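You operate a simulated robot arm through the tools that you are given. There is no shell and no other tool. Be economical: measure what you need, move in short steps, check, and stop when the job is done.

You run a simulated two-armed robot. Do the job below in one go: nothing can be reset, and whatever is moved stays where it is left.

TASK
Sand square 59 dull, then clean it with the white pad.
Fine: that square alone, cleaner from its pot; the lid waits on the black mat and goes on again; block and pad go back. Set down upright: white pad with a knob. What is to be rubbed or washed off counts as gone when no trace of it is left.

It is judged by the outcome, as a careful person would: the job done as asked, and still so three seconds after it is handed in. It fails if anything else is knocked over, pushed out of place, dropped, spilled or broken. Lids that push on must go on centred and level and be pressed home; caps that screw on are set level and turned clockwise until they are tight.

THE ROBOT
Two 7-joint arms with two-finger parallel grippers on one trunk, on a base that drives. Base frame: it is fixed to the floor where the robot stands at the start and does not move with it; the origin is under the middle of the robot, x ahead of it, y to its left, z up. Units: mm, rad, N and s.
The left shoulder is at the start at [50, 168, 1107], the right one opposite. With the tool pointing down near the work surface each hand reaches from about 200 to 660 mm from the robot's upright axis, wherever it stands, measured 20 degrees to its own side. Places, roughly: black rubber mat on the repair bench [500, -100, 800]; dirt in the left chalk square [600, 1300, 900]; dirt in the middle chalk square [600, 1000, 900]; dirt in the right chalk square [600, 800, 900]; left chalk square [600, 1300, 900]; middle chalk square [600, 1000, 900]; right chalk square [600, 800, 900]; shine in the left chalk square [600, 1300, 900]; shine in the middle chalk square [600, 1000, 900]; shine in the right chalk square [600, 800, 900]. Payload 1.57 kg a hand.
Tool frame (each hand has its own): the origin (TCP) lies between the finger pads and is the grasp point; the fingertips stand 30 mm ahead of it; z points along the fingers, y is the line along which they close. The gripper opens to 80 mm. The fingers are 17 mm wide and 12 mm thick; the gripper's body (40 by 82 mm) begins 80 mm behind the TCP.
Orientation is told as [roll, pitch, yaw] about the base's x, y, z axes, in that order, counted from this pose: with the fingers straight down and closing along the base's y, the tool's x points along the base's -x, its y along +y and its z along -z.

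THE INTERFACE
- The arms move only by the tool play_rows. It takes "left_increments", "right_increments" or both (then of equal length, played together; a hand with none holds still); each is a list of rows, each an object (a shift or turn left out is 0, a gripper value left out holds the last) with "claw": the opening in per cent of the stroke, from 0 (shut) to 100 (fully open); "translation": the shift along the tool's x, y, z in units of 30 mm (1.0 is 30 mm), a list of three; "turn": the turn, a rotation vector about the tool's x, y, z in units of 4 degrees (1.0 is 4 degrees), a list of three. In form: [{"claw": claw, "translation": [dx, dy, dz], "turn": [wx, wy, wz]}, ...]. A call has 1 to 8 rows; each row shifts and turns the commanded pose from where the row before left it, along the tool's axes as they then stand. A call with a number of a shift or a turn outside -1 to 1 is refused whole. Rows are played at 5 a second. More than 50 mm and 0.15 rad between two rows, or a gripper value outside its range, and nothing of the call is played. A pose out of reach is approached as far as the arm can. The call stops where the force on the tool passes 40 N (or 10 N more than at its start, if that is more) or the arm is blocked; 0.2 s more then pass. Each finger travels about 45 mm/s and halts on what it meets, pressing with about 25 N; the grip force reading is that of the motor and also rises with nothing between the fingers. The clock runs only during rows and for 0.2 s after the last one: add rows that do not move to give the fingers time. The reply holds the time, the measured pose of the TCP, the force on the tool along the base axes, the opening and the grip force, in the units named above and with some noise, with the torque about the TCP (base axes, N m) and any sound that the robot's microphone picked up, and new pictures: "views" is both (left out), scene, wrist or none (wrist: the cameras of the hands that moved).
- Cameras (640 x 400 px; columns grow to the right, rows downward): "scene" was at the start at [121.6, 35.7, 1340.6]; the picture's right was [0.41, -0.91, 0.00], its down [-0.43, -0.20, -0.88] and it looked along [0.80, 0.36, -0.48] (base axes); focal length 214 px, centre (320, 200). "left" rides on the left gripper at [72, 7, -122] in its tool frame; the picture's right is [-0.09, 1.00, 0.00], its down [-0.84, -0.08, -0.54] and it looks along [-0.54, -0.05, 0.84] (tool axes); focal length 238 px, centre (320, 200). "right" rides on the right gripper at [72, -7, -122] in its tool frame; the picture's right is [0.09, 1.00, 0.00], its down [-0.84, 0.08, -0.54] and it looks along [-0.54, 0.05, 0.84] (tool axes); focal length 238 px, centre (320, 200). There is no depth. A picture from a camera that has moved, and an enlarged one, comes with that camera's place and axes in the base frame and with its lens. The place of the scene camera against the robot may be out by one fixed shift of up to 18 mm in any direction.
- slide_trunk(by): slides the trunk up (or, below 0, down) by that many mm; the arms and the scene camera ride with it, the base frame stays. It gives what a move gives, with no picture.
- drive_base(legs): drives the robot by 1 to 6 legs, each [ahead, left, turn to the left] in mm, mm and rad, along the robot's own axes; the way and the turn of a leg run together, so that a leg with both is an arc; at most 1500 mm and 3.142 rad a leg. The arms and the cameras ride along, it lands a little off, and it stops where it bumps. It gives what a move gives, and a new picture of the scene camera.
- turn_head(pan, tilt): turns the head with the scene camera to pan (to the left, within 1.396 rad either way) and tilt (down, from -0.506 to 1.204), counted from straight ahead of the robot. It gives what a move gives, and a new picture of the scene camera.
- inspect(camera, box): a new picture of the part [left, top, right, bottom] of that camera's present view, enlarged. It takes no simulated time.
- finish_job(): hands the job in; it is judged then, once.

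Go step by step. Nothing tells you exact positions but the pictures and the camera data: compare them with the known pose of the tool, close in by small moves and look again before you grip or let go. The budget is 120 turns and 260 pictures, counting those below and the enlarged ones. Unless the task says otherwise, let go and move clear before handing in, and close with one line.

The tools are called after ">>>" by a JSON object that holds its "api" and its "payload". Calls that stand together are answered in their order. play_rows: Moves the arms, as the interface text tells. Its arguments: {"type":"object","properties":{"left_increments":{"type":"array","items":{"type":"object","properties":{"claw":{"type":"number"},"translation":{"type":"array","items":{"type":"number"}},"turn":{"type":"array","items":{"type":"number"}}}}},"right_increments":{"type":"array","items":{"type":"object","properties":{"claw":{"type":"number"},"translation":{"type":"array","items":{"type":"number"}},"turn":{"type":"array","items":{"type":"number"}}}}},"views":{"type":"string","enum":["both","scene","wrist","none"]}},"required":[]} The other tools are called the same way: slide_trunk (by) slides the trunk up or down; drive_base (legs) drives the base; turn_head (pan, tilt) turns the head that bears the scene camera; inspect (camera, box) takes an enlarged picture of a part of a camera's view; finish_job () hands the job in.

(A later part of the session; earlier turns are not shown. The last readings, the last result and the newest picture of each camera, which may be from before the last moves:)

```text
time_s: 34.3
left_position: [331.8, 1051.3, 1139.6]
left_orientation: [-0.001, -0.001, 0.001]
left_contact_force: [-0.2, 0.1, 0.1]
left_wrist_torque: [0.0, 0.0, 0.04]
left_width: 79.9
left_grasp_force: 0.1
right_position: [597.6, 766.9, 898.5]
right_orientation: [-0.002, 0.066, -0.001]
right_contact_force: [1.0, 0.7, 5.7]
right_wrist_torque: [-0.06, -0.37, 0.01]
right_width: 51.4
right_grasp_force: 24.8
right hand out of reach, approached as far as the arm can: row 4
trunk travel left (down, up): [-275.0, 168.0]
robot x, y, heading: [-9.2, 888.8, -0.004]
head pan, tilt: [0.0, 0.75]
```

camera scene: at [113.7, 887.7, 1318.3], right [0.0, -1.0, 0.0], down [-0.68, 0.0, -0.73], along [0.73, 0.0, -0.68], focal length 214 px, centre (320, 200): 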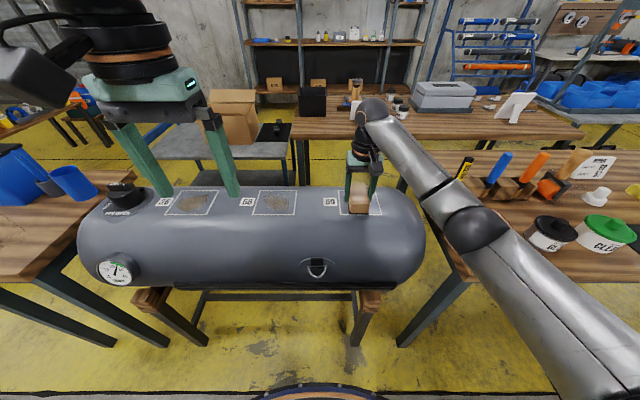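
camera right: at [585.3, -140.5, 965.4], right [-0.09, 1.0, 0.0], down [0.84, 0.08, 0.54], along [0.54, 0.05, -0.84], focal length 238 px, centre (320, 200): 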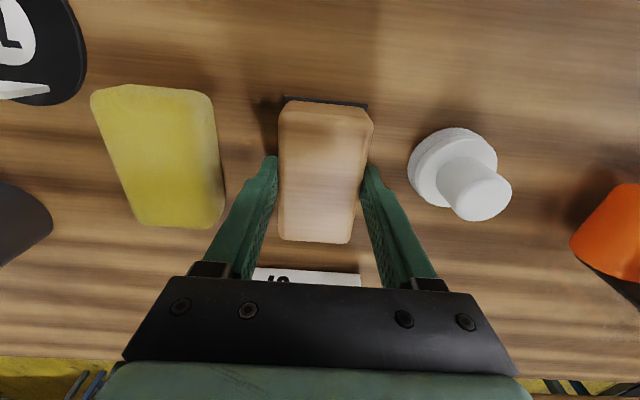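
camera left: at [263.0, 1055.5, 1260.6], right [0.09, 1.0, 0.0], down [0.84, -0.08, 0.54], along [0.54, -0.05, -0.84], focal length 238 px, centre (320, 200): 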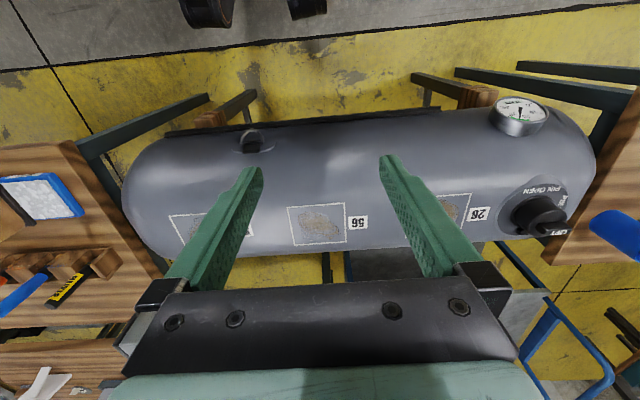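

Reach is marginal here, so I lift and drive 70 mm closer.

>>> {"api": "play_rows", "payload": {"right_increments": [{"translation": [0, 0, -0.8]}, {"translation": [0.8, 0, -0.8]}, {"translation": [0.8, 0, 0]}], "views": "none"}}

>>> {"api": "drive_base", "payload": {"legs": [[70, 0, 0]]}}

```text
time_s: 35.1
left_position: [334.2, 1052.0, 1139.2]
left_orientation: [0.0, 0.0, 0.0]
left_contact_force: [0.3, 0.0, -0.9]
left_wrist_torque: [0.0, -0.03, 0.0]
left_width: 80.1
left_grasp_force: 0.1
right_position: [592.5, 775.7, 952.0]
right_orientation: [-0.001, 0.071, 0.0]
right_contact_force: [0.6, -0.5, -1.3]
right_wrist_torque: [-0.01, 0.02, 0.02]
right_width: 51.2
right_grasp_force: 24.5
right hand out of reach, approached as far as the arm can: row 2, 3
trunk travel left (down, up): [-275.0, 168.0]
robot x, y, heading: [-9.1, 892.3, 0.002]
head pan, tilt: [0.0, 0.75]
```

```text
time_s: 36.1
left_position: [404.8, 1050.5, 1139.5]
left_orientation: [0.001, -0.001, 0.001]
left_contact_force: [0.3, -0.3, 0.0]
left_wrist_torque: [-0.02, 0.02, 0.0]
left_width: 80.1
left_grasp_force: 0.0
right_position: [663.5, 777.8, 950.8]
right_orientation: [-0.001, 0.071, 0.002]
right_contact_force: [0.0, 0.3, -1.2]
right_wrist_torque: [0.01, 0.02, 0.01]
right_width: 51.3
right_grasp_force: 25.2
trunk travel left (down, up): [-275.0, 168.0]
robot x, y, heading: [66.3, 889.2, 0.001]
head pan, tilt: [0.0, 0.75]
camera scene: at [184.8, 888.0, 1318.2], right [0.0, -1.0, 0.0], down [-0.68, 0.0, -0.73], along [0.73, 0.0, -0.68], focal length 214 px, centre (320, 200)
```

scene: 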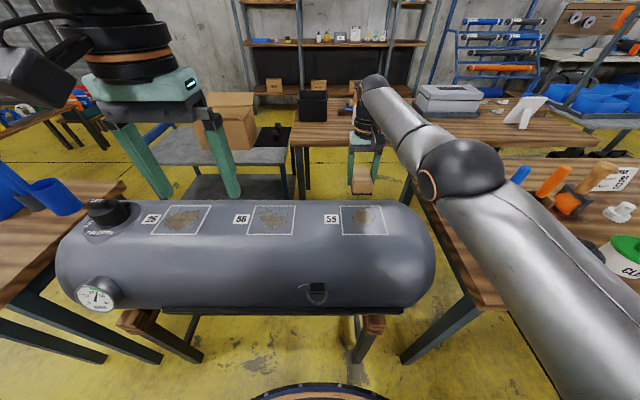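

Now lower tilted onto the far part and rub.

>>> {"api": "play_rows", "payload": {"right_increments": [{"translation": [0.85, 0, 0.8]}, {"translation": [0.8, 0, 0.7]}, {"translation": [0, 0, 0.1]}, {"translation": [0, 0, 0.1]}, {"translation": [0, 0, 0.1]}, {"translation": [0, 0, 0.1]}, {}], "views": "none"}}

```text
time_s: 37.7
left_position: [403.5, 1050.7, 1140.2]
left_orientation: [-0.001, 0.001, 0.001]
left_contact_force: [-0.4, -0.3, -0.1]
left_wrist_torque: [-0.02, 0.0, -0.01]
left_width: 80.0
left_grasp_force: 0.1
right_position: [663.3, 790.0, 899.4]
right_orientation: [0.0, 0.073, 0.003]
right_contact_force: [-0.4, 0.7, -0.8]
right_wrist_torque: [0.02, 0.0, 0.03]
right_width: 51.3
right_grasp_force: 25.2
right hand out of reach, approached as far as the arm can: row 1, 2
trunk travel left (down, up): [-275.0, 168.0]
robot x, y, heading: [64.3, 888.1, 0.003]
head pan, tilt: [0.0, 0.75]
```

The command had run out of reach; pull back toward the square and read the pose.

>>> {"api": "play_rows", "payload": {"right_increments": [{"translation": [0.9, 0, -0.3]}, {"translation": [0.9, 0, 0]}, {}], "views": "none"}}

```text
time_s: 38.5
left_position: [403.4, 1050.2, 1139.6]
left_orientation: [-0.002, 0.001, 0.0]
left_contact_force: [0.4, -0.3, -0.3]
left_wrist_torque: [0.01, -0.01, 0.02]
left_width: 79.8
left_grasp_force: 0.0
right_position: [659.9, 800.4, 912.8]
right_orientation: [0.0, 0.072, 0.003]
right_contact_force: [0.1, 0.8, -0.2]
right_wrist_torque: [-0.02, -0.01, -0.01]
right_width: 51.2
right_grasp_force: 25.4
right hand out of reach, approached as far as the arm can: row 1, 2
trunk travel left (down, up): [-275.0, 168.0]
robot x, y, heading: [61.9, 891.9, -0.001]
head pan, tilt: [0.0, 0.75]
```

The wrist seems to be at a joint limit with this tilt; I take the tilt out and see.

>>> {"api": "play_rows", "payload": {"right_increments": [{"translation": [0, 0, -0.9]}, {"turn": [0, -0.5, 0], "translation": [0, 0, -0.9]}, {"turn": [0, -0.5, 0], "translation": [0, 0, 0]}, {}], "views": "none"}}

>>> {"api": "play_rows", "payload": {"right_increments": [{"translation": [0.5, 0, 0]}, {}], "views": "none"}}

```text
time_s: 39.5
left_position: [403.2, 1050.7, 1138.8]
left_orientation: [0.003, 0.001, 0.0]
left_contact_force: [-0.1, 0.1, 0.1]
left_wrist_torque: [-0.02, 0.04, -0.01]
left_width: 80.2
left_grasp_force: 0.0
right_position: [669.5, 801.6, 968.4]
right_orientation: [-0.001, 0.001, 0.002]
right_contact_force: [-0.5, -1.0, -1.3]
right_wrist_torque: [0.03, -0.05, 0.01]
right_width: 51.5
right_grasp_force: 25.3
right hand out of reach, approached as far as the arm can: row 3
trunk travel left (down, up): [-275.0, 168.0]
robot x, y, heading: [61.4, 889.4, -0.0]
head pan, tilt: [0.0, 0.75]
```

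```text
time_s: 40.1
left_position: [404.4, 1052.2, 1139.1]
left_orientation: [-0.001, -0.001, 0.001]
left_contact_force: [0.2, -0.2, 0.0]
left_wrist_torque: [-0.02, 0.01, 0.0]
left_width: 80.0
left_grasp_force: 0.1
right_position: [670.3, 802.9, 970.7]
right_orientation: [-0.001, 0.001, 0.002]
right_contact_force: [0.9, -0.8, -1.9]
right_wrist_torque: [-0.01, 0.02, 0.01]
right_width: 51.4
right_grasp_force: 24.7
right hand out of reach, approached as far as the arm can: row 1
trunk travel left (down, up): [-275.0, 168.0]
robot x, y, heading: [62.9, 892.1, 0.0]
head pan, tilt: [0.0, 0.75]
```

>>> {"api": "play_rows", "payload": {"right_increments": [{"translation": [0.5, -0.8, -0.8]}, {"translation": [0.5, -0.8, -0.8]}, {"translation": [0.8, -0.5, -0.5]}, {"translation": [0.8, 0, 0]}, {}], "views": "scene"}}

```text
time_s: 41.3
left_position: [403.1, 1051.9, 1139.3]
left_orientation: [0.001, 0.001, 0.001]
left_contact_force: [0.0, 0.4, 0.3]
left_wrist_torque: [0.01, 0.01, 0.01]
left_width: 80.0
left_grasp_force: 0.1
right_position: [662.4, 756.6, 1051.8]
right_orientation: [0.0, 0.002, 0.002]
right_contact_force: [1.0, -0.6, -1.9]
right_wrist_torque: [0.02, 0.0, -0.02]
right_width: 51.2
right_grasp_force: 24.9
right hand out of reach, approached as far as the arm can: row 1, 2, 3, 4
trunk travel left (down, up): [-275.0, 168.0]
robot x, y, heading: [61.6, 892.0, -0.001]
head pan, tilt: [0.0, 0.75]
camera scene: at [184.0, 887.9, 1318.3], right [0.0, -1.0, 0.0], down [-0.68, 0.0, -0.73], along [0.73, 0.0, -0.68], focal length 214 px, centre (320, 200)
```

scene: 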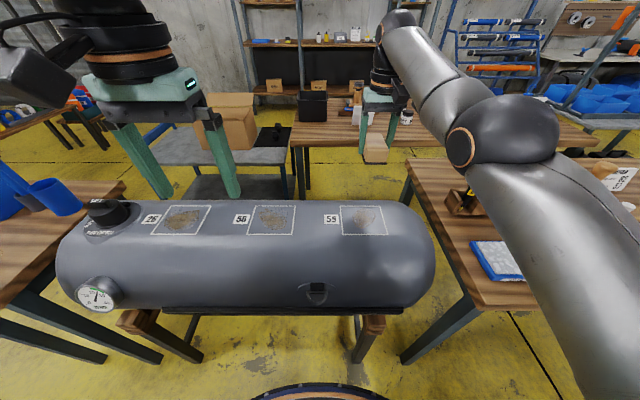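

>>> {"api": "play_rows", "payload": {"right_increments": [{"translation": [1, 0, 0]}, {"translation": [1, 0, 0]}, {"translation": [1, 0, 0]}, {"translation": [1, 0, 0]}, {}], "views": "none"}}

```text
time_s: 42.5
left_position: [404.9, 1050.6, 1139.0]
left_orientation: [-0.001, -0.001, 0.002]
left_contact_force: [0.1, -0.5, -0.4]
left_wrist_torque: [0.04, 0.0, 0.01]
left_width: 79.9
left_grasp_force: 0.0
right_position: [647.8, 776.7, 1086.1]
right_orientation: [-0.001, 0.003, 0.002]
right_contact_force: [-0.8, 0.2, -0.9]
right_wrist_torque: [0.01, 0.01, -0.03]
right_width: 51.6
right_grasp_force: 25.0
right hand out of reach, approached as far as the arm can: row 1, 2, 3, 4
trunk travel left (down, up): [-275.0, 168.0]
robot x, y, heading: [61.3, 890.7, 0.003]
head pan, tilt: [0.0, 0.75]
```

The arm seems stretched straight, a singular pose. I pull straight in toward the shoulder to bend the elbow.

>>> {"api": "play_rows", "payload": {"right_increments": [{"translation": [1, -0.1, 0.2]}, {"translation": [1, -0.1, 0.2]}, {"translation": [1, -0.1, 0.2]}, {"translation": [1, -0.1, 0.2]}, {"translation": [1, -0.1, 0.2]}, {"translation": [1, -0.1, 0.2]}, {}, {}], "views": "none"}}

```text
time_s: 44.3
left_position: [403.5, 1051.6, 1139.7]
left_orientation: [0.0, 0.0, 0.003]
left_contact_force: [0.1, -0.1, 0.1]
left_wrist_torque: [0.0, -0.02, 0.0]
left_width: 79.9
left_grasp_force: 0.0
right_position: [633.0, 799.8, 1110.0]
right_orientation: [0.001, 0.002, 0.002]
right_contact_force: [0.0, -0.3, -0.4]
right_wrist_torque: [-0.04, 0.01, -0.04]
right_width: 51.2
right_grasp_force: 25.4
right hand out of reach, approached as far as the arm can: row 1, 2, 3, 4, 5, 6
trunk travel left (down, up): [-275.0, 168.0]
robot x, y, heading: [64.5, 888.4, -0.002]
head pan, tilt: [0.0, 0.75]
```

Sliding around a constant-reach sphere: the elbow may have gone just past straight. I stretch outward first, then pull in.

>>> {"api": "play_rows", "payload": {"right_increments": [{"translation": [-1, 0, -0.4]}, {"translation": [-1, 0, -0.4]}, {"translation": [0, -1, 0.4]}, {"translation": [0.5, -1, 0.4]}, {"translation": [1, -0.5, 0.5]}, {"translation": [1, 0, 0.5]}, {"translation": [1, 0, 0.4]}, {}], "views": "none"}}

```text
time_s: 46.1
left_position: [405.1, 1051.3, 1138.7]
left_orientation: [0.001, 0.0, 0.003]
left_contact_force: [0.2, 0.5, 0.3]
left_wrist_torque: [-0.02, 0.0, -0.03]
left_width: 79.8
left_grasp_force: 0.1
right_position: [650.8, 740.6, 1093.3]
right_orientation: [0.001, 0.001, 0.001]
right_contact_force: [0.5, 0.2, -0.3]
right_wrist_torque: [-0.01, -0.01, 0.0]
right_width: 51.3
right_grasp_force: 24.9
right hand out of reach, approached as far as the arm can: row 1, 2, 3, 4, 5, 6, 7
trunk travel left (down, up): [-275.0, 168.0]
robot x, y, heading: [62.9, 890.5, 0.009]
head pan, tilt: [0.0, 0.75]
```

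>>> {"api": "play_rows", "payload": {"right_increments": [{"translation": [-1, 0, -0.4]}, {"translation": [-1, 0, -0.4]}, {"translation": [-1, 0, -0.4]}, {"translation": [-1, 0, -0.4]}, {}], "views": "both"}}

```text
time_s: 47.3
left_position: [403.4, 1051.2, 1139.6]
left_orientation: [0.0, 0.0, 0.002]
left_contact_force: [0.4, -0.7, 0.0]
left_wrist_torque: [-0.02, -0.05, -0.01]
left_width: 80.2
left_grasp_force: 0.1
right_position: [652.2, 734.1, 1096.7]
right_orientation: [-0.001, 0.003, 0.001]
right_contact_force: [0.1, -0.1, -0.6]
right_wrist_torque: [0.0, 0.0, 0.0]
right_width: 51.2
right_grasp_force: 25.0
right hand out of reach, approached as far as the arm can: row 1, 2, 3, 4
trunk travel left (down, up): [-275.0, 168.0]
robot x, y, heading: [60.9, 889.5, 0.003]
head pan, tilt: [0.0, 0.75]
camera scene: at [184.0, 887.9, 1318.3], right [0.0, -1.0, 0.0], down [-0.68, 0.0, -0.73], along [0.73, 0.0, -0.68], focal length 214 px, centre (320, 200)
camera right: at [580.1, 726.9, 1220.1], right [-0.09, 1.0, 0.0], down [0.84, 0.08, 0.54], along [0.54, 0.05, -0.84], focal length 238 px, centre (320, 200)
```

scene: 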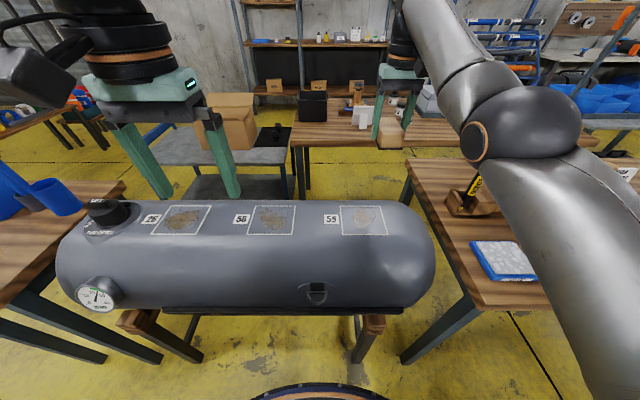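
right: 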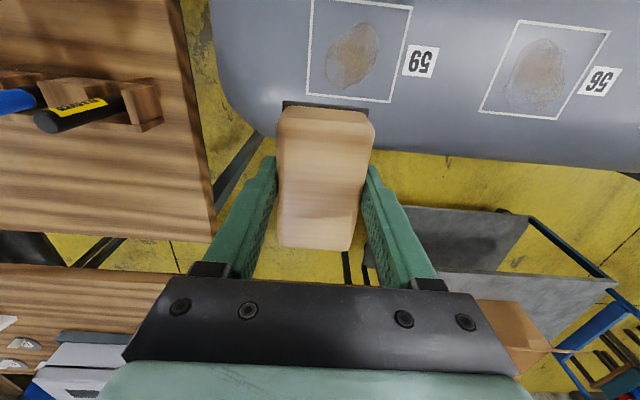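

>>> {"api": "play_rows", "payload": {"right_increments": [{"translation": [0.3, 1, 0]}, {"translation": [0.3, 1, 0]}, {"translation": [0.4, 1, 0]}, {"translation": [0.5, 1, 0]}, {"translation": [0.6, 1, 0]}, {"translation": [0.8, 0.8, 0]}, {"translation": [1, 0, 0]}, {"translation": [1, 0, 0]}], "views": "scene"}}

```text
time_s: 49.1
left_position: [403.0, 1050.1, 1139.3]
left_orientation: [0.0, 0.001, 0.003]
left_contact_force: [-0.6, 0.7, -0.7]
left_wrist_torque: [-0.04, 0.01, -0.01]
left_width: 79.9
left_grasp_force: 0.0
right_position: [503.5, 907.3, 1097.0]
right_orientation: [0.002, 0.002, 0.002]
right_contact_force: [-0.2, -0.4, -0.9]
right_wrist_torque: [0.03, 0.02, 0.02]
right_width: 51.6
right_grasp_force: 24.8
right hand out of reach, approached as far as the arm can: row 1
trunk travel left (down, up): [-275.0, 168.0]
robot x, y, heading: [63.7, 891.6, 0.006]
head pan, tilt: [0.0, 0.75]
camera scene: at [183.7, 888.0, 1318.3], right [0.0, -1.0, 0.0], down [-0.68, 0.0, -0.73], along [0.73, 0.0, -0.68], focal length 214 px, centre (320, 200)
```

scene: 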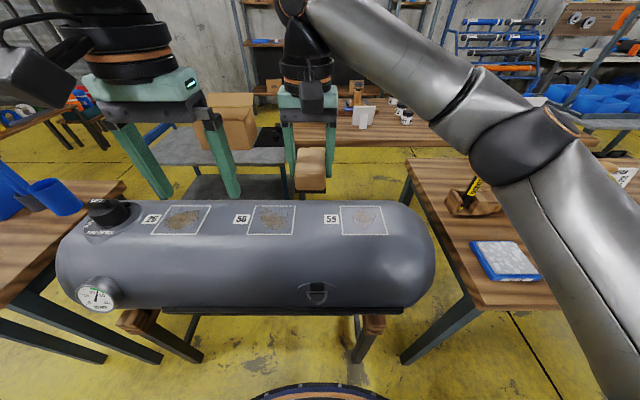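

The elbow is free again. Back over the square, now with reach to spare.

>>> {"api": "play_rows", "payload": {"right_increments": [{"translation": [-0.4, -0.54, 0.79]}, {"translation": [-0.4, -0.54, 0.79]}, {"translation": [-0.4, -0.54, 0.79]}, {"translation": [-0.4, -0.54, 0.79]}, {"translation": [-0.4, -0.54, 0.79]}, {"translation": [-0.4, -0.54, 0.79]}, {"translation": [-0.4, -0.54, 0.79]}, {"translation": [-0.5, -0.54, 0.79]}], "views": "none"}}

```text
time_s: 50.9
left_position: [402.7, 1050.5, 1139.3]
left_orientation: [-0.002, -0.002, 0.003]
left_contact_force: [0.2, 0.0, -0.1]
left_wrist_torque: [0.01, 0.0, -0.01]
left_width: 80.0
left_grasp_force: 0.1
right_position: [601.9, 777.7, 906.2]
right_orientation: [0.0, 0.002, 0.001]
right_contact_force: [-0.1, 0.3, -0.8]
right_wrist_torque: [0.0, -0.01, -0.01]
right_width: 51.4
right_grasp_force: 25.0
trunk travel left (down, up): [-275.0, 168.0]
robot x, y, heading: [65.2, 886.4, 0.002]
head pan, tilt: [0.0, 0.75]
```

>>> {"api": "play_rows", "payload": {"right_increments": [{"translation": [-0.3, 0, 0.1], "turn": [0, 1, 0]}, {"translation": [0, 0, 0.1]}, {"translation": [0, 0, 0.1]}, {"translation": [0, 0, 0.1]}, {"translation": [0, 0, 0.07]}, {"translation": [0, 0, 0.07]}, {}], "views": "none"}}

```text
time_s: 52.5
left_position: [402.3, 1051.9, 1140.5]
left_orientation: [0.001, -0.002, 0.003]
left_contact_force: [-0.1, -0.2, 0.2]
left_wrist_torque: [0.01, 0.01, -0.01]
left_width: 79.9
left_grasp_force: 0.1
right_position: [610.1, 779.2, 892.4]
right_orientation: [0.001, 0.068, 0.003]
right_contact_force: [-2.2, -2.9, 22.7]
right_wrist_torque: [-0.18, -0.72, -0.16]
right_width: 51.5
right_grasp_force: 25.1
trunk travel left (down, up): [-275.0, 168.0]
robot x, y, heading: [62.8, 891.2, 0.003]
head pan, tilt: [0.0, 0.75]
```

>>> {"api": "play_rows", "payload": {"right_increments": [{"translation": [0, -0.9, 0]}, {"translation": [0, 0.9, 0]}, {"translation": [0, 0.9, 0]}, {"translation": [0, -0.9, 0]}, {"translation": [0, -0.9, 0]}, {"translation": [0, 0.9, 0]}, {"translation": [0, 0.9, 0]}, {"translation": [0, -0.9, 0]}], "views": "none"}}

>>> {"api": "play_rows", "payload": {"right_increments": [{"translation": [0, 0, -0.2]}, {"translation": [0.7, 0, 0], "turn": [0, -1, 0]}, {"translation": [0.4, 0, 0], "turn": [0, -1, 0]}, {"translation": [0, 0, 0.1]}, {"translation": [0, 0, 0.1]}, {}], "views": "none"}}

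```text
time_s: 54.3
left_position: [402.1, 1051.9, 1140.5]
left_orientation: [0.001, -0.001, 0.003]
left_contact_force: [0.2, 0.4, -0.5]
left_wrist_torque: [-0.01, 0.02, 0.03]
left_width: 80.1
left_grasp_force: 0.0
right_position: [611.6, 780.5, 893.1]
right_orientation: [0.003, 0.063, 0.008]
right_contact_force: [0.2, 7.5, 21.9]
right_wrist_torque: [-0.26, -0.34, 0.1]
right_width: 51.6
right_grasp_force: 24.7
trunk travel left (down, up): [-275.0, 168.0]
robot x, y, heading: [60.3, 890.3, -0.001]
head pan, tilt: [0.0, 0.75]
```

```text
time_s: 55.7
left_position: [401.9, 1050.9, 1138.6]
left_orientation: [-0.001, -0.002, 0.002]
left_contact_force: [-0.7, -0.3, 0.3]
left_wrist_torque: [-0.01, 0.01, 0.04]
left_width: 80.1
left_grasp_force: 0.0
right_position: [579.6, 778.5, 895.3]
right_orientation: [0.0, -0.076, 0.002]
right_contact_force: [5.0, -4.3, 23.4]
right_wrist_torque: [-0.09, 0.78, 0.13]
right_width: 51.6
right_grasp_force: 25.4
trunk travel left (down, up): [-275.0, 168.0]
robot x, y, heading: [59.7, 892.8, -0.001]
head pan, tilt: [0.0, 0.75]
```

Contact is near the front edge; the top is flatter than thought. I level the block and rub.

>>> {"api": "play_rows", "payload": {"right_increments": [{"translation": [0, 0, -0.1], "turn": [0, 0.7, 0]}, {"translation": [0, -0.9, 0.1]}, {"translation": [0, 0.9, 0]}, {"translation": [0, 0.9, 0]}, {"translation": [0, -0.9, 0]}, {"translation": [0, -0.9, 0]}, {"translation": [0, 0.9, 0]}, {"translation": [0, 0.9, 0]}], "views": "none"}}

>>> {"api": "play_rows", "payload": {"right_increments": [{"translation": [-0.5, -0.9, 0], "turn": [0, 0.3, 0]}, {"translation": [-0.4, -0.9, 0]}, {"translation": [0, 0.9, 0]}, {"translation": [0, 0.9, 0]}, {"translation": [0, -0.9, 0]}, {"translation": [0, -0.9, 0]}, {"translation": [0, 0.9, 0]}, {"translation": [0, 0.9, 0]}], "views": "none"}}

```text
time_s: 57.5
left_position: [404.0, 1050.9, 1138.6]
left_orientation: [0.002, 0.0, 0.001]
left_contact_force: [-0.1, 0.5, -0.8]
left_wrist_torque: [0.0, 0.01, 0.02]
left_width: 80.0
left_grasp_force: 0.0
right_position: [580.0, 805.3, 892.8]
right_orientation: [0.0, -0.019, 0.002]
right_contact_force: [0.0, 0.1, -1.0]
right_wrist_torque: [0.02, 0.02, 0.0]
right_width: 51.2
right_grasp_force: 25.1
trunk travel left (down, up): [-275.0, 168.0]
robot x, y, heading: [58.8, 885.6, 0.002]
head pan, tilt: [0.0, 0.75]
```

```text
time_s: 59.3
left_position: [403.1, 1051.7, 1139.4]
left_orientation: [0.001, -0.001, 0.0]
left_contact_force: [-1.2, -0.4, 0.7]
left_wrist_torque: [0.01, 0.01, 0.0]
left_width: 79.8
left_grasp_force: 0.2
right_position: [605.9, 806.1, 893.9]
right_orientation: [0.001, 0.002, 0.001]
right_contact_force: [0.2, 0.1, -0.8]
right_wrist_torque: [-0.01, 0.01, 0.0]
right_width: 51.7
right_grasp_force: 24.7
trunk travel left (down, up): [-275.0, 168.0]
robot x, y, heading: [66.8, 891.2, 0.002]
head pan, tilt: [0.0, 0.75]
```

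It was hovering just above; press down and repeat.

>>> {"api": "play_rows", "payload": {"right_increments": [{"translation": [0, -0.2, 0.1]}, {"translation": [0, 0, 0.1]}, {"translation": [0, 0, 0.04]}, {"translation": [0, -0.8, 0]}, {"translation": [0, -0.8, 0]}, {"translation": [0, 0.9, 0]}, {"translation": [0, 0.9, 0]}, {}], "views": "none"}}

```text
time_s: 60.8
left_position: [404.1, 1050.3, 1139.6]
left_orientation: [-0.001, -0.003, 0.001]
left_contact_force: [0.1, 0.1, 0.2]
left_wrist_torque: [0.0, 0.01, -0.04]
left_width: 79.7
left_grasp_force: 0.0
right_position: [608.5, 784.3, 892.1]
right_orientation: [-0.002, -0.008, -0.001]
right_contact_force: [-0.4, 5.0, 10.8]
right_wrist_torque: [0.23, 0.5, -0.14]
right_width: 51.6
right_grasp_force: 25.3
trunk travel left (down, up): [-275.0, 168.0]
robot x, y, heading: [59.6, 886.0, 0.001]
head pan, tilt: [0.0, 0.75]
stopped in row 7 (right hand): the force on the tool passed its limit (the readings are from after the stop); the commanded pose is now the measured one
```

>>> {"api": "play_rows", "payload": {"right_increments": [{"translation": [0, 0.5, 0.04]}, {"translation": [0, -0.6, 0]}, {"translation": [0, -0.6, 0]}, {"translation": [0, -0.6, 0]}, {"translation": [0, 0.6, 0]}, {"translation": [0, 0.6, 0]}, {"translation": [0, 0.6, 0]}, {}], "views": "none"}}

>>> {"api": "play_rows", "payload": {"right_increments": [{"translation": [1, 0, 0]}, {"translation": [0, -0.6, 0]}, {"translation": [0, -0.6, 0]}, {"translation": [0, -0.6, 0]}, {"translation": [0, 0.6, 0]}, {"translation": [0, 0.6, 0]}, {"translation": [0, 0.6, 0]}, {}], "views": "none"}}

```text
time_s: 62.6
left_position: [401.5, 1050.4, 1140.5]
left_orientation: [0.0, -0.003, 0.0]
left_contact_force: [0.0, -0.7, -0.1]
left_wrist_torque: [-0.01, 0.02, 0.0]
left_width: 80.1
left_grasp_force: 0.1
right_position: [606.5, 796.5, 892.5]
right_orientation: [-0.005, -0.012, -0.004]
right_contact_force: [-0.2, -9.8, 28.0]
right_wrist_torque: [0.35, 0.56, 0.17]
right_width: 51.7
right_grasp_force: 25.1
trunk travel left (down, up): [-275.0, 168.0]
robot x, y, heading: [61.3, 890.1, 0.001]
head pan, tilt: [0.0, 0.75]
```

```text
time_s: 64.4
left_position: [401.5, 1049.9, 1140.2]
left_orientation: [-0.001, -0.004, 0.0]
left_contact_force: [0.0, 0.9, 0.2]
left_wrist_torque: [0.01, -0.02, 0.01]
left_width: 79.9
left_grasp_force: 0.1
right_position: [577.6, 796.0, 892.3]
right_orientation: [-0.004, -0.011, -0.005]
right_contact_force: [-1.5, -11.1, 29.1]
right_wrist_torque: [0.42, 0.3, 0.02]
right_width: 51.7
right_grasp_force: 24.9
trunk travel left (down, up): [-275.0, 168.0]
robot x, y, heading: [61.0, 889.0, -0.001]
head pan, tilt: [0.0, 0.75]
```

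Two good passes at about 28 N. Lift and look.

>>> {"api": "play_rows", "payload": {"right_increments": [{"translation": [0, 0, -0.8]}, {"translation": [0, 0, -0.9]}, {"translation": [0.3, -1, -0.9]}, {"translation": [0.3, -1, -0.9]}, {"translation": [0.3, -1, -0.9]}, {"translation": [0.3, -1, -0.9]}, {"translation": [0, -0.5, -0.9]}], "views": "wrist"}}

>>> {"api": "inspect", "payload": {"camera": "scene", "box": [230, 190, 400, 250]}}

>>> {"api": "inspect", "payload": {"camera": "right", "box": [350, 60, 590, 210]}}

```text
time_s: 66.0
left_position: [403.5, 1050.4, 1138.9]
left_orientation: [-0.002, -0.001, 0.0]
left_contact_force: [-0.3, -0.2, -0.1]
left_wrist_torque: [0.03, 0.0, 0.04]
left_width: 80.1
left_grasp_force: 0.0
right_position: [537.6, 665.0, 1075.7]
right_orientation: [-0.004, -0.004, -0.003]
right_contact_force: [0.0, 0.0, -1.3]
right_wrist_torque: [0.01, 0.04, -0.02]
right_width: 51.6
right_grasp_force: 25.2
trunk travel left (down, up): [-275.0, 168.0]
robot x, y, heading: [61.5, 890.0, -0.004]
head pan, tilt: [0.0, 0.75]
camera right: at [465.3, 658.9, 1199.0], right [-0.09, 1.0, -0.01], down [0.83, 0.08, 0.55], along [0.54, 0.04, -0.84], focal length 238 px, centre (320, 200)
```

right: 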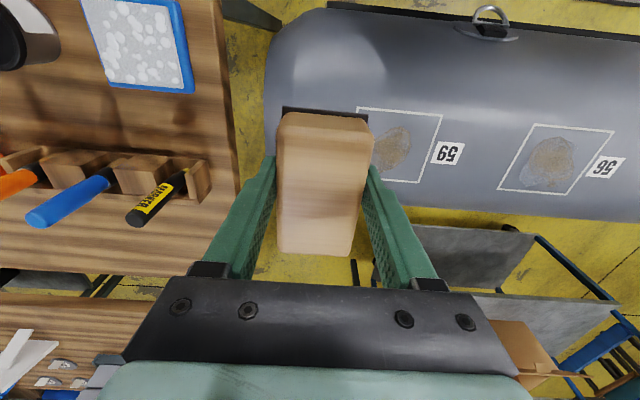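

```text
3.76 times, centred on (315, 220) of scene
camera zoom: at [183.7, 887.4, 1318.3], right [0.0, -1.0, 0.0], down [-0.68, 0.0, -0.73], along [0.73, 0.0, -0.68], focal length 807 px, centre (339, 125)
```

zoom: 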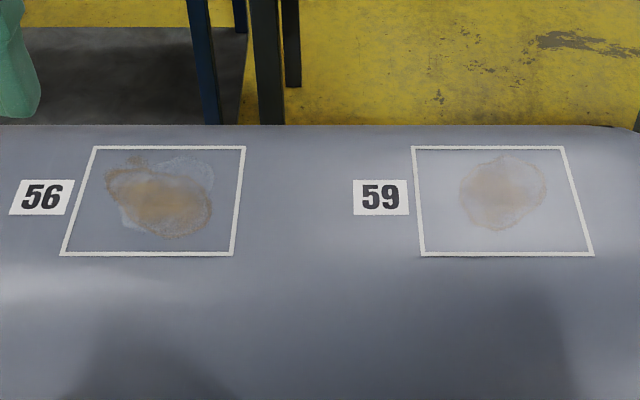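

```text
2.67 times, centred on (470, 135) of right
camera zoom: at [465.3, 658.9, 1199.0], right [-0.09, 1.0, -0.01], down [0.83, 0.08, 0.55], along [0.54, 0.04, -0.84], focal length 636 px, centre (-80, 373)
```

zoom: 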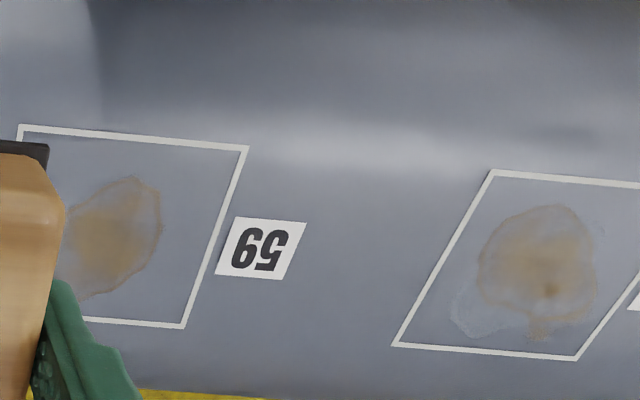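

Shine is gone from square 59, with chalk and neighbours untouched. Now take the block home.

>>> {"api": "play_rows", "payload": {"right_increments": [{"translation": [1, -0.6, -0.8]}, {"translation": [1, -0.6, -0.8]}, {"translation": [1, -0.6, 0]}, {"translation": [1, -0.6, 0]}], "views": "none"}}

>>> {"api": "drive_base", "payload": {"legs": [[0, -890, 0], [50, 0, 0]]}}

>>> {"api": "turn_head", "payload": {"pan": 0.0, "tilt": 0.95}}

```text
time_s: 67.0
left_position: [402.8, 1049.9, 1138.8]
left_orientation: [-0.001, -0.001, 0.0]
left_contact_force: [-1.3, -0.2, -0.4]
left_wrist_torque: [0.0, -0.01, -0.02]
left_width: 79.8
left_grasp_force: 0.1
right_position: [418.9, 591.8, 1122.7]
right_orientation: [-0.005, -0.007, -0.004]
right_contact_force: [0.5, -1.2, -1.7]
right_wrist_torque: [0.01, 0.0, -0.04]
right_width: 51.6
right_grasp_force: 24.9
trunk travel left (down, up): [-275.0, 168.0]
robot x, y, heading: [60.5, 888.3, -0.0]
head pan, tilt: [0.0, 0.75]
```

```text
time_s: 72.2
left_position: [458.8, 173.8, 1139.3]
left_orientation: [0.0, 0.001, 0.011]
left_contact_force: [0.5, -0.3, -0.9]
left_wrist_torque: [0.01, 0.05, -0.02]
left_width: 79.9
left_grasp_force: 0.0
right_position: [478.3, -283.7, 1123.1]
right_orientation: [-0.005, -0.005, 0.007]
right_contact_force: [0.0, -0.4, -2.0]
right_wrist_torque: [0.02, 0.02, -0.01]
right_width: 51.6
right_grasp_force: 25.1
trunk travel left (down, up): [-275.0, 168.0]
robot x, y, heading: [116.7, 10.2, 0.01]
head pan, tilt: [0.0, 0.75]
camera scene: at [240.4, 8.8, 1318.2], right [0.01, -1.0, 0.0], down [-0.68, -0.01, -0.73], along [0.73, 0.01, -0.68], focal length 214 px, centre (320, 200)
```

scene: 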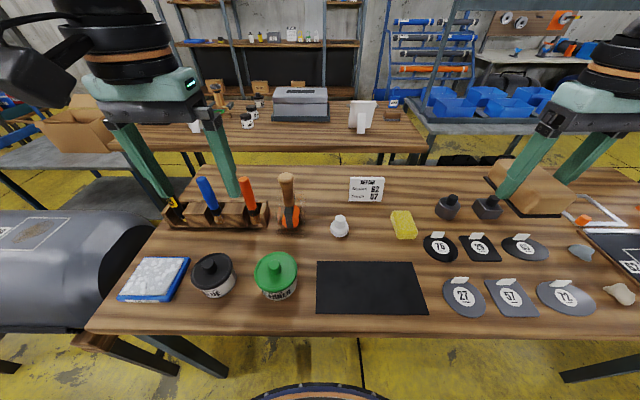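

```text
time_s: 72.9
left_position: [457.0, 174.7, 1139.4]
left_orientation: [0.0, 0.0, 0.01]
left_contact_force: [0.2, -0.1, -0.9]
left_wrist_torque: [-0.03, 0.01, -0.01]
left_width: 79.9
left_grasp_force: 0.1
right_position: [477.5, -283.6, 1122.9]
right_orientation: [-0.007, -0.007, 0.006]
right_contact_force: [0.2, 0.8, -1.4]
right_wrist_torque: [-0.03, -0.01, -0.01]
right_width: 51.7
right_grasp_force: 25.1
trunk travel left (down, up): [-275.0, 168.0]
robot x, y, heading: [121.0, 8.6, 0.009]
head pan, tilt: [0.0, 0.949]
camera scene: at [229.4, 8.7, 1302.8], right [0.01, -1.0, 0.0], down [-0.81, -0.01, -0.58], along [0.58, 0.01, -0.81], focal length 214 px, centre (320, 200)
```

scene: 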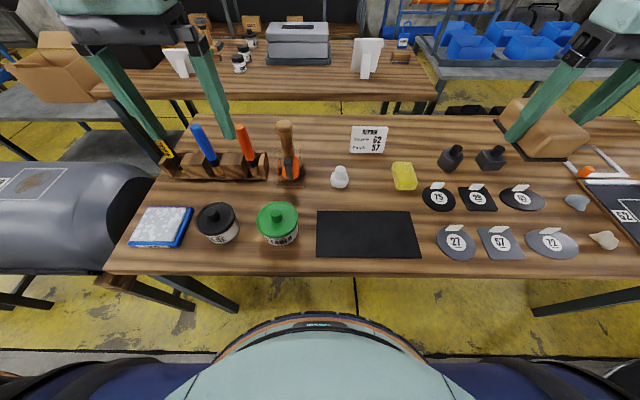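

Robot back near the bench. Move the block above its home spot and check.

>>> {"api": "play_rows", "payload": {"right_increments": [{"translation": [-1, 0.83, 0.6]}, {"translation": [-1, 0.83, 0.6]}, {"translation": [-1, 0.83, 0.7]}, {"translation": [-1, 0.83, 0.7]}, {"translation": [-1, 0.83, 0.7]}, {"translation": [-1, 0.83, 0.7], "turn": [0.08, 0.08, 0]}, {"translation": [0, 0, 1]}, {"translation": [0, 0, 1]}], "views": "both"}}

```text
time_s: 74.7
left_position: [457.6, 173.7, 1138.9]
left_orientation: [-0.001, 0.0, 0.011]
left_contact_force: [0.3, -0.5, -0.6]
left_wrist_torque: [0.01, 0.0, 0.01]
left_width: 80.0
left_grasp_force: 0.0
right_position: [657.2, -135.1, 943.8]
right_orientation: [-0.012, -0.001, 0.006]
right_contact_force: [-1.0, -0.7, -1.8]
right_wrist_torque: [0.02, 0.0, 0.02]
right_width: 51.6
right_grasp_force: 25.1
trunk travel left (down, up): [-275.0, 168.0]
robot x, y, heading: [115.2, 8.6, 0.01]
head pan, tilt: [0.0, 0.949]
camera scene: at [229.6, 8.7, 1302.8], right [0.01, -1.0, 0.0], down [-0.81, -0.01, -0.58], along [0.58, 0.01, -0.81], focal length 214 px, centre (320, 200)
camera right: at [584.7, -141.4, 1066.3], right [-0.1, 1.0, -0.01], down [0.84, 0.09, 0.54], along [0.54, 0.04, -0.84], focal length 238 px, centre (320, 200)
```

scene: 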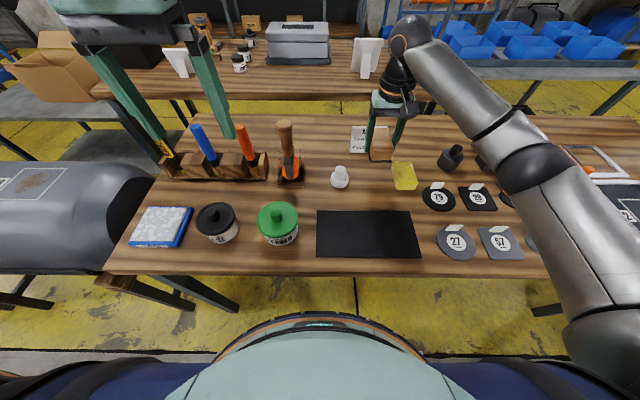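
right: 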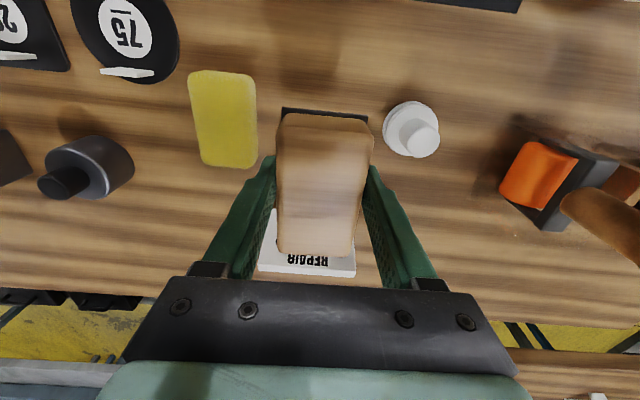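

Aligned over home. Fix the small roll and lower gently.

>>> {"api": "play_rows", "payload": {"right_increments": [{"translation": [0, 0.05, 1], "turn": [-0.17, 0, -0.08]}, {"translation": [0, 0, 1]}, {"translation": [0, 0, 0.9]}, {"translation": [0, 0, 0.15]}, {"translation": [0, 0, 0.1]}, {"translation": [0, 0, 0.07]}, {"translation": [0, 0, 0.07]}, {}], "views": "none"}}

```text
time_s: 76.5
left_position: [456.9, 174.0, 1138.8]
left_orientation: [0.0, 0.0, 0.011]
left_contact_force: [-0.4, 0.4, -0.7]
left_wrist_torque: [0.0, 0.0, 0.03]
left_width: 80.1
left_grasp_force: 0.0
right_position: [655.9, -133.1, 845.2]
right_orientation: [0.002, 0.0, 0.011]
right_contact_force: [0.5, 0.1, -1.8]
right_wrist_torque: [-0.01, 0.04, -0.01]
right_width: 51.5
right_grasp_force: 25.3
trunk travel left (down, up): [-275.0, 168.0]
robot x, y, heading: [120.6, 1.6, 0.004]
head pan, tilt: [0.0, 0.949]
```

>>> {"api": "play_rows", "payload": {"right_increments": [{"translation": [0, 0, 0.05]}, {"translation": [0, 0, 0.05]}, {"translation": [0, 0, 0.05]}, {}], "views": "none"}}

```text
time_s: 77.5
left_position: [458.9, 175.5, 1138.7]
left_orientation: [0.001, 0.0, 0.011]
left_contact_force: [-0.3, 1.0, 0.5]
left_wrist_torque: [0.0, 0.02, -0.01]
left_width: 79.8
left_grasp_force: 0.1
right_position: [658.1, -133.5, 839.6]
right_orientation: [0.001, -0.001, 0.014]
right_contact_force: [0.9, -0.5, -1.7]
right_wrist_torque: [-0.01, 0.01, -0.01]
right_width: 51.9
right_grasp_force: 25.3
trunk travel left (down, up): [-275.0, 168.0]
robot x, y, heading: [117.3, 5.3, 0.009]
head pan, tilt: [0.0, 0.949]
```

>>> {"api": "play_rows", "payload": {"right_increments": [{"translation": [0, 0, 0.05]}, {"translation": [0, 0, 0.05]}, {}], "views": "wrist"}}

```text
time_s: 78.3
left_position: [457.1, 174.7, 1138.8]
left_orientation: [-0.001, -0.001, 0.012]
left_contact_force: [-0.6, 0.2, -0.3]
left_wrist_torque: [0.03, -0.02, 0.01]
left_width: 79.9
left_grasp_force: 0.1
right_position: [658.8, -132.6, 836.7]
right_orientation: [0.0, 0.001, 0.013]
right_contact_force: [-0.8, -0.2, -1.4]
right_wrist_torque: [-0.01, 0.01, 0.0]
right_width: 51.6
right_grasp_force: 25.1
trunk travel left (down, up): [-275.0, 168.0]
robot x, y, heading: [118.4, 12.9, 0.01]
head pan, tilt: [0.0, 0.949]
camera right: at [585.1, -140.9, 960.2], right [-0.1, 0.99, 0.0], down [0.84, 0.09, 0.54], along [0.54, 0.06, -0.84], focal length 238 px, centre (320, 200)
```

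right: 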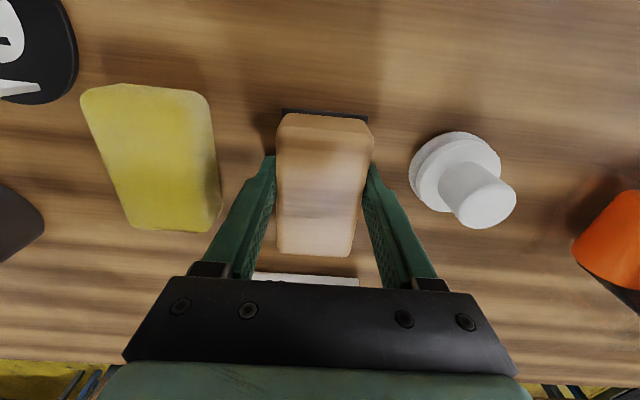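

The block slipped slightly in the grip while rubbing (about 8 mm ahead, a bit upward). I correct x and keep lowering gently.

>>> {"api": "play_rows", "payload": {"right_increments": [{"translation": [0.27, 0, 0]}, {"translation": [0, 0, 0.05]}, {"translation": [0, 0, 0.05]}, {"translation": [0, 0, 0.03]}, {}], "views": "none"}}

>>> {"api": "inspect", "payload": {"camera": "scene", "box": [320, 120, 440, 195]}}

```text
time_s: 79.5
left_position: [457.8, 174.6, 1140.1]
left_orientation: [0.0, 0.0, 0.01]
left_contact_force: [0.4, 0.8, 0.2]
left_wrist_torque: [-0.01, 0.02, 0.01]
left_width: 80.0
left_grasp_force: 0.0
right_position: [648.5, -134.1, 834.3]
right_orientation: [0.0, -0.002, 0.014]
right_contact_force: [-0.4, 1.0, 3.3]
right_wrist_torque: [-0.03, -0.17, 0.02]
right_width: 51.9
right_grasp_force: 25.1
trunk travel left (down, up): [-275.0, 168.0]
robot x, y, heading: [118.1, 9.9, 0.014]
head pan, tilt: [0.0, 0.949]
```

```text
5.33 times, centred on (380, 158) of scene
camera zoom: at [228.9, 8.8, 1302.9], right [0.01, -1.0, 0.0], down [-0.81, -0.01, -0.58], along [0.58, 0.01, -0.81], focal length 1144 px, centre (0, 427)
```

zoom: 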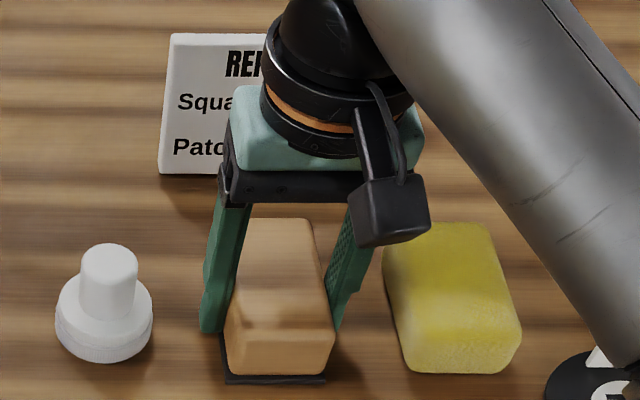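

Contact felt. Release and rise.

>>> {"api": "play_rows", "payload": {"right_increments": [{"claw": 100}, {}, {}, {}, {"translation": [0, 0, -1]}, {"translation": [0, 0, -1]}, {"translation": [0, 0, -1]}, {"translation": [0, 0, -1]}], "views": "wrist"}}

```text
time_s: 81.3
left_position: [457.7, 174.2, 1138.9]
left_orientation: [-0.001, -0.001, 0.01]
left_contact_force: [0.2, 0.7, -0.9]
left_wrist_torque: [0.01, 0.02, -0.03]
left_width: 80.1
left_grasp_force: 0.0
right_position: [648.0, -132.1, 954.2]
right_orientation: [-0.001, 0.0, 0.012]
right_contact_force: [-0.7, 0.3, -0.2]
right_wrist_torque: [-0.01, -0.01, 0.01]
right_width: 79.8
right_grasp_force: 0.1
trunk travel left (down, up): [-275.0, 168.0]
robot x, y, heading: [120.8, 9.7, 0.008]
head pan, tilt: [0.0, 0.949]
camera right: at [575.2, -140.6, 1077.3], right [-0.1, 0.99, 0.0], down [0.84, 0.09, 0.54], along [0.54, 0.06, -0.84], focal length 238 px, centre (320, 200)
```

right: 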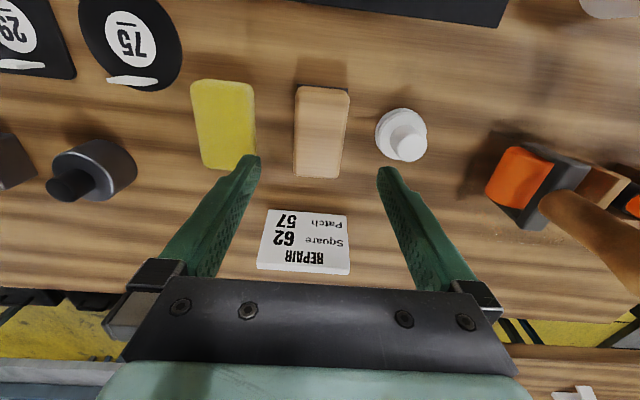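

Block is home and standing. Next the cleaner pot: bring the left hand above it to measure.

>>> {"api": "play_rows", "payload": {"left_increments": [{"translation": [-0.3, -0.37, 0.9]}, {"translation": [-0.3, -0.37, 0.9]}, {"translation": [-0.3, -0.37, 0.9]}, {"translation": [-0.3, -0.37, 0.9]}, {"translation": [-0.3, -0.37, 0.9]}], "views": "wrist"}}

>>> {"api": "inspect", "payload": {"camera": "scene", "box": [190, 170, 350, 270]}}

```text
time_s: 82.5
left_position: [503.7, 123.5, 1004.8]
left_orientation: [-0.002, -0.004, 0.013]
left_contact_force: [-1.0, 0.2, 0.0]
left_wrist_torque: [-0.01, -0.01, 0.02]
left_width: 80.0
left_grasp_force: 0.0
left hand out of reach, approached as far as the arm can: row 5
right_position: [647.1, -133.0, 954.3]
right_orientation: [0.0, -0.002, 0.011]
right_contact_force: [0.7, -0.1, -0.1]
right_wrist_torque: [-0.01, -0.03, 0.01]
right_width: 79.9
right_grasp_force: 0.1
trunk travel left (down, up): [-275.0, 168.0]
robot x, y, heading: [119.5, 7.1, 0.012]
head pan, tilt: [0.0, 0.949]
camera left: at [432.5, 128.1, 1125.9], right [0.08, 1.0, 0.0], down [0.84, -0.07, 0.55], along [0.54, -0.04, -0.84], focal length 238 px, centre (320, 200)
```

left: 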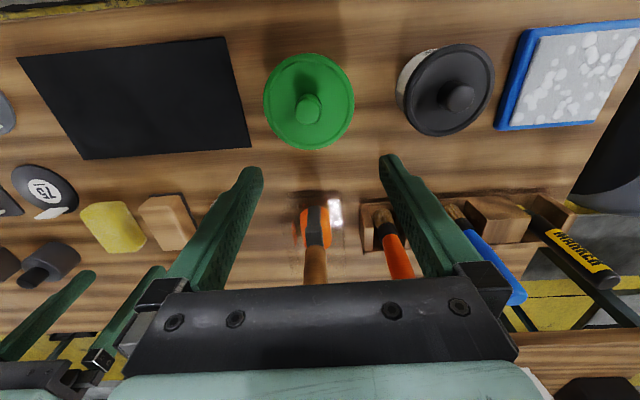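

```text
4.00 times, centred on (270, 220) of scene
camera zoom: at [229.3, 8.8, 1302.8], right [0.01, -1.0, 0.0], down [-0.81, -0.01, -0.58], along [0.58, 0.01, -0.81], focal length 858 px, centre (520, 120)
```

zoom: 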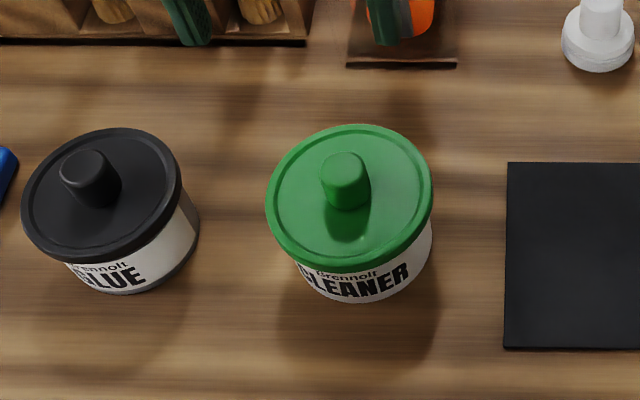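

Lid is ~97 mm wide with a ~26 mm knob at about (482,112), rim z≈853; I'll use the right hand on it. Raise both hands, shift the robot left so the pot sits on the right arm's side.

>>> {"api": "play_rows", "payload": {"left_increments": [{"translation": [0.3, 0.4, -0.9]}, {"translation": [0.3, 0.4, -0.9]}, {"translation": [0.3, 0.4, -0.9]}, {"translation": [0.3, 0.6, -0.9]}, {"translation": [0, 1, 0]}, {"translation": [0, 1, 0]}, {"translation": [0, 1, 0]}], "right_increments": [{"translation": [0.5, 0, -0.9]}, {"translation": [1, 0, -0.9]}, {"translation": [1, 0, -0.8]}, {"translation": [1, 0, 0]}, {"translation": [1, 0, 0]}, {"translation": [1, 0, 0]}, {"translation": [0, 0, 0]}], "views": "none"}}

>>> {"api": "drive_base", "payload": {"legs": [[-60, 0, 0], [0, 240, 0]]}}

```text
time_s: 84.1
left_position: [464.7, 266.1, 1112.2]
left_orientation: [-0.002, 0.0, 0.011]
left_contact_force: [-0.5, -0.3, 1.1]
left_wrist_torque: [0.01, 0.01, 0.05]
left_width: 79.9
left_grasp_force: 0.1
right_position: [484.5, -136.2, 1031.8]
right_orientation: [0.0, 0.0, 0.013]
right_contact_force: [0.0, 1.2, 0.6]
right_wrist_torque: [-0.02, -0.01, 0.02]
right_width: 79.7
right_grasp_force: 0.0
trunk travel left (down, up): [-275.0, 168.0]
robot x, y, heading: [122.8, 6.5, 0.011]
head pan, tilt: [0.0, 0.949]
```

```text
time_s: 86.5
left_position: [401.6, 507.6, 1112.2]
left_orientation: [0.0, 0.0, 0.013]
left_contact_force: [0.5, -0.3, 0.1]
left_wrist_torque: [0.01, -0.02, 0.02]
left_width: 79.8
left_grasp_force: 0.1
right_position: [423.0, 106.1, 1030.6]
right_orientation: [-0.001, 0.0, 0.015]
right_contact_force: [-0.3, -0.4, -0.5]
right_wrist_torque: [0.01, -0.01, 0.0]
right_width: 80.2
right_grasp_force: 0.0
trunk travel left (down, up): [-275.0, 168.0]
robot x, y, heading: [53.2, 248.9, 0.014]
head pan, tilt: [0.0, 0.949]
camera scene: at [166.5, 249.5, 1302.8], right [0.01, -1.0, 0.0], down [-0.81, -0.01, -0.58], along [0.58, 0.01, -0.81], focal length 214 px, centre (320, 200)
```

scene: 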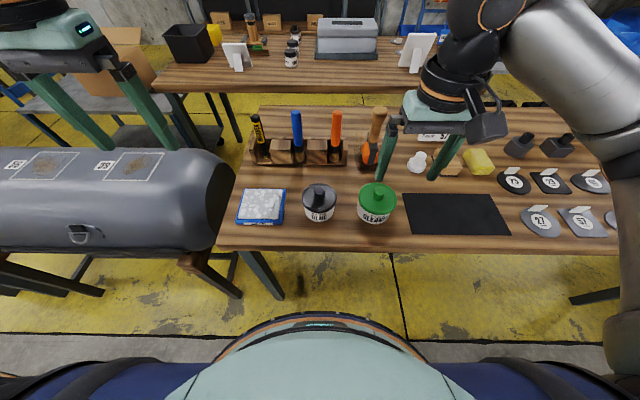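

Move above the pot knob and look.

>>> {"api": "play_rows", "payload": {"right_increments": [{"translation": [-0.7, 0.05, 0.9], "turn": [0, 0, 0.21]}, {"translation": [-0.7, 0.05, 0.9]}, {"translation": [-0.6, 0.1, 0.4]}, {}], "views": "wrist"}}

>>> {"api": "inspect", "payload": {"camera": "scene", "box": [300, 140, 460, 240]}}

```text
time_s: 87.5
left_position: [401.7, 507.5, 1112.0]
left_orientation: [0.002, -0.002, 0.013]
left_contact_force: [0.5, 0.4, 0.7]
left_wrist_torque: [0.02, -0.02, -0.01]
left_width: 80.0
left_grasp_force: 0.1
right_position: [482.7, 111.9, 964.5]
right_orientation: [-0.001, 0.0, 0.001]
right_contact_force: [0.6, 0.3, 0.8]
right_wrist_torque: [0.0, 0.03, 0.05]
right_width: 79.9
right_grasp_force: 0.1
trunk travel left (down, up): [-275.0, 168.0]
robot x, y, heading: [52.6, 247.3, 0.02]
head pan, tilt: [0.0, 0.949]
camera right: at [410.7, 104.9, 1086.8], right [-0.09, 1.0, 0.0], down [0.84, 0.08, 0.54], along [0.54, 0.05, -0.84], focal length 238 px, centre (320, 200)
```

right: 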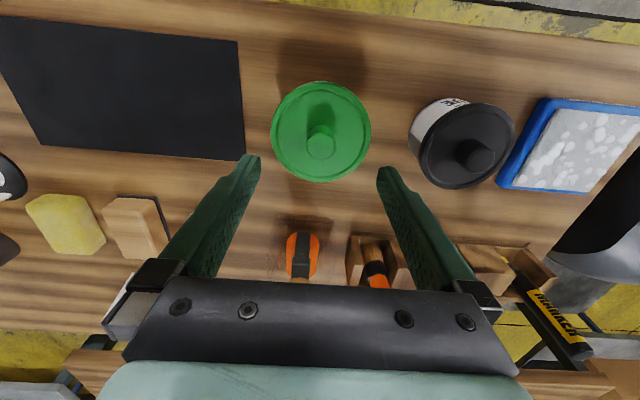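

```text
4.00 times, centred on (380, 190) of scene
camera zoom: at [166.4, 248.9, 1302.8], right [0.01, -1.0, 0.0], down [-0.81, -0.01, -0.58], along [0.58, 0.01, -0.81], focal length 858 px, centre (80, 240)
```

zoom: 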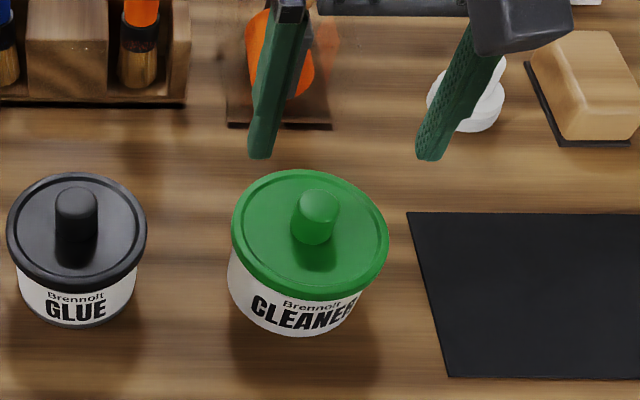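

Knob at ≈(480,111.5), top z≈886. Lower over it and grip.

>>> {"api": "play_rows", "payload": {"right_increments": [{"translation": [0.08, 0, 1], "claw": 60}, {"translation": [0, 0, 0.9]}, {"translation": [0, 0, 0.3]}, {"translation": [0, 0, 0.2]}, {}, {}], "views": "both"}}

```text
time_s: 88.9
left_position: [401.2, 507.7, 1111.5]
left_orientation: [0.001, 0.0, 0.012]
left_contact_force: [0.1, 0.1, 0.0]
left_wrist_torque: [-0.02, -0.02, -0.03]
left_width: 79.9
left_grasp_force: 0.2
right_position: [479.1, 112.6, 893.0]
right_orientation: [-0.001, -0.001, 0.0]
right_contact_force: [0.0, -1.3, 5.0]
right_wrist_torque: [-0.05, -0.02, 0.01]
right_width: 48.1
right_grasp_force: 0.1
trunk travel left (down, up): [-275.0, 168.0]
robot x, y, heading: [55.8, 249.7, 0.013]
head pan, tilt: [0.0, 0.949]
camera scene: at [166.1, 248.9, 1302.9], right [0.01, -1.0, 0.0], down [-0.81, -0.01, -0.58], along [0.58, 0.01, -0.81], focal length 214 px, centre (320, 200)
camera right: at [406.6, 105.1, 1015.8], right [-0.09, 1.0, 0.0], down [0.84, 0.08, 0.54], along [0.54, 0.05, -0.84], focal length 238 px, centre (320, 200)
```

scene: 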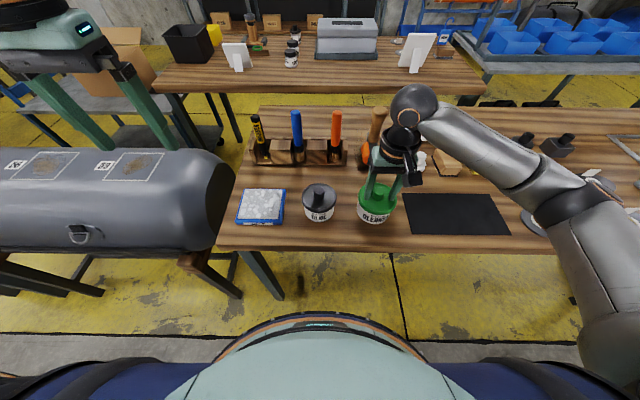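
right: 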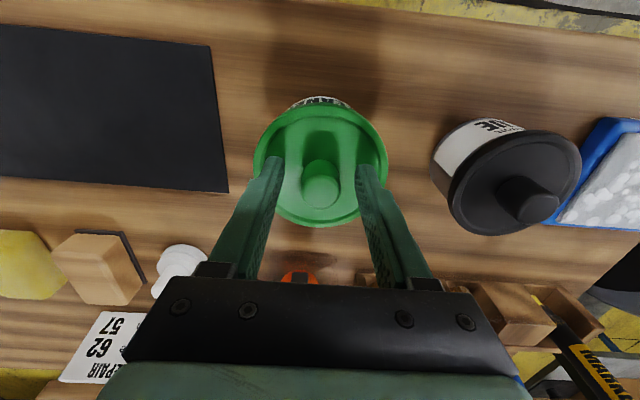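

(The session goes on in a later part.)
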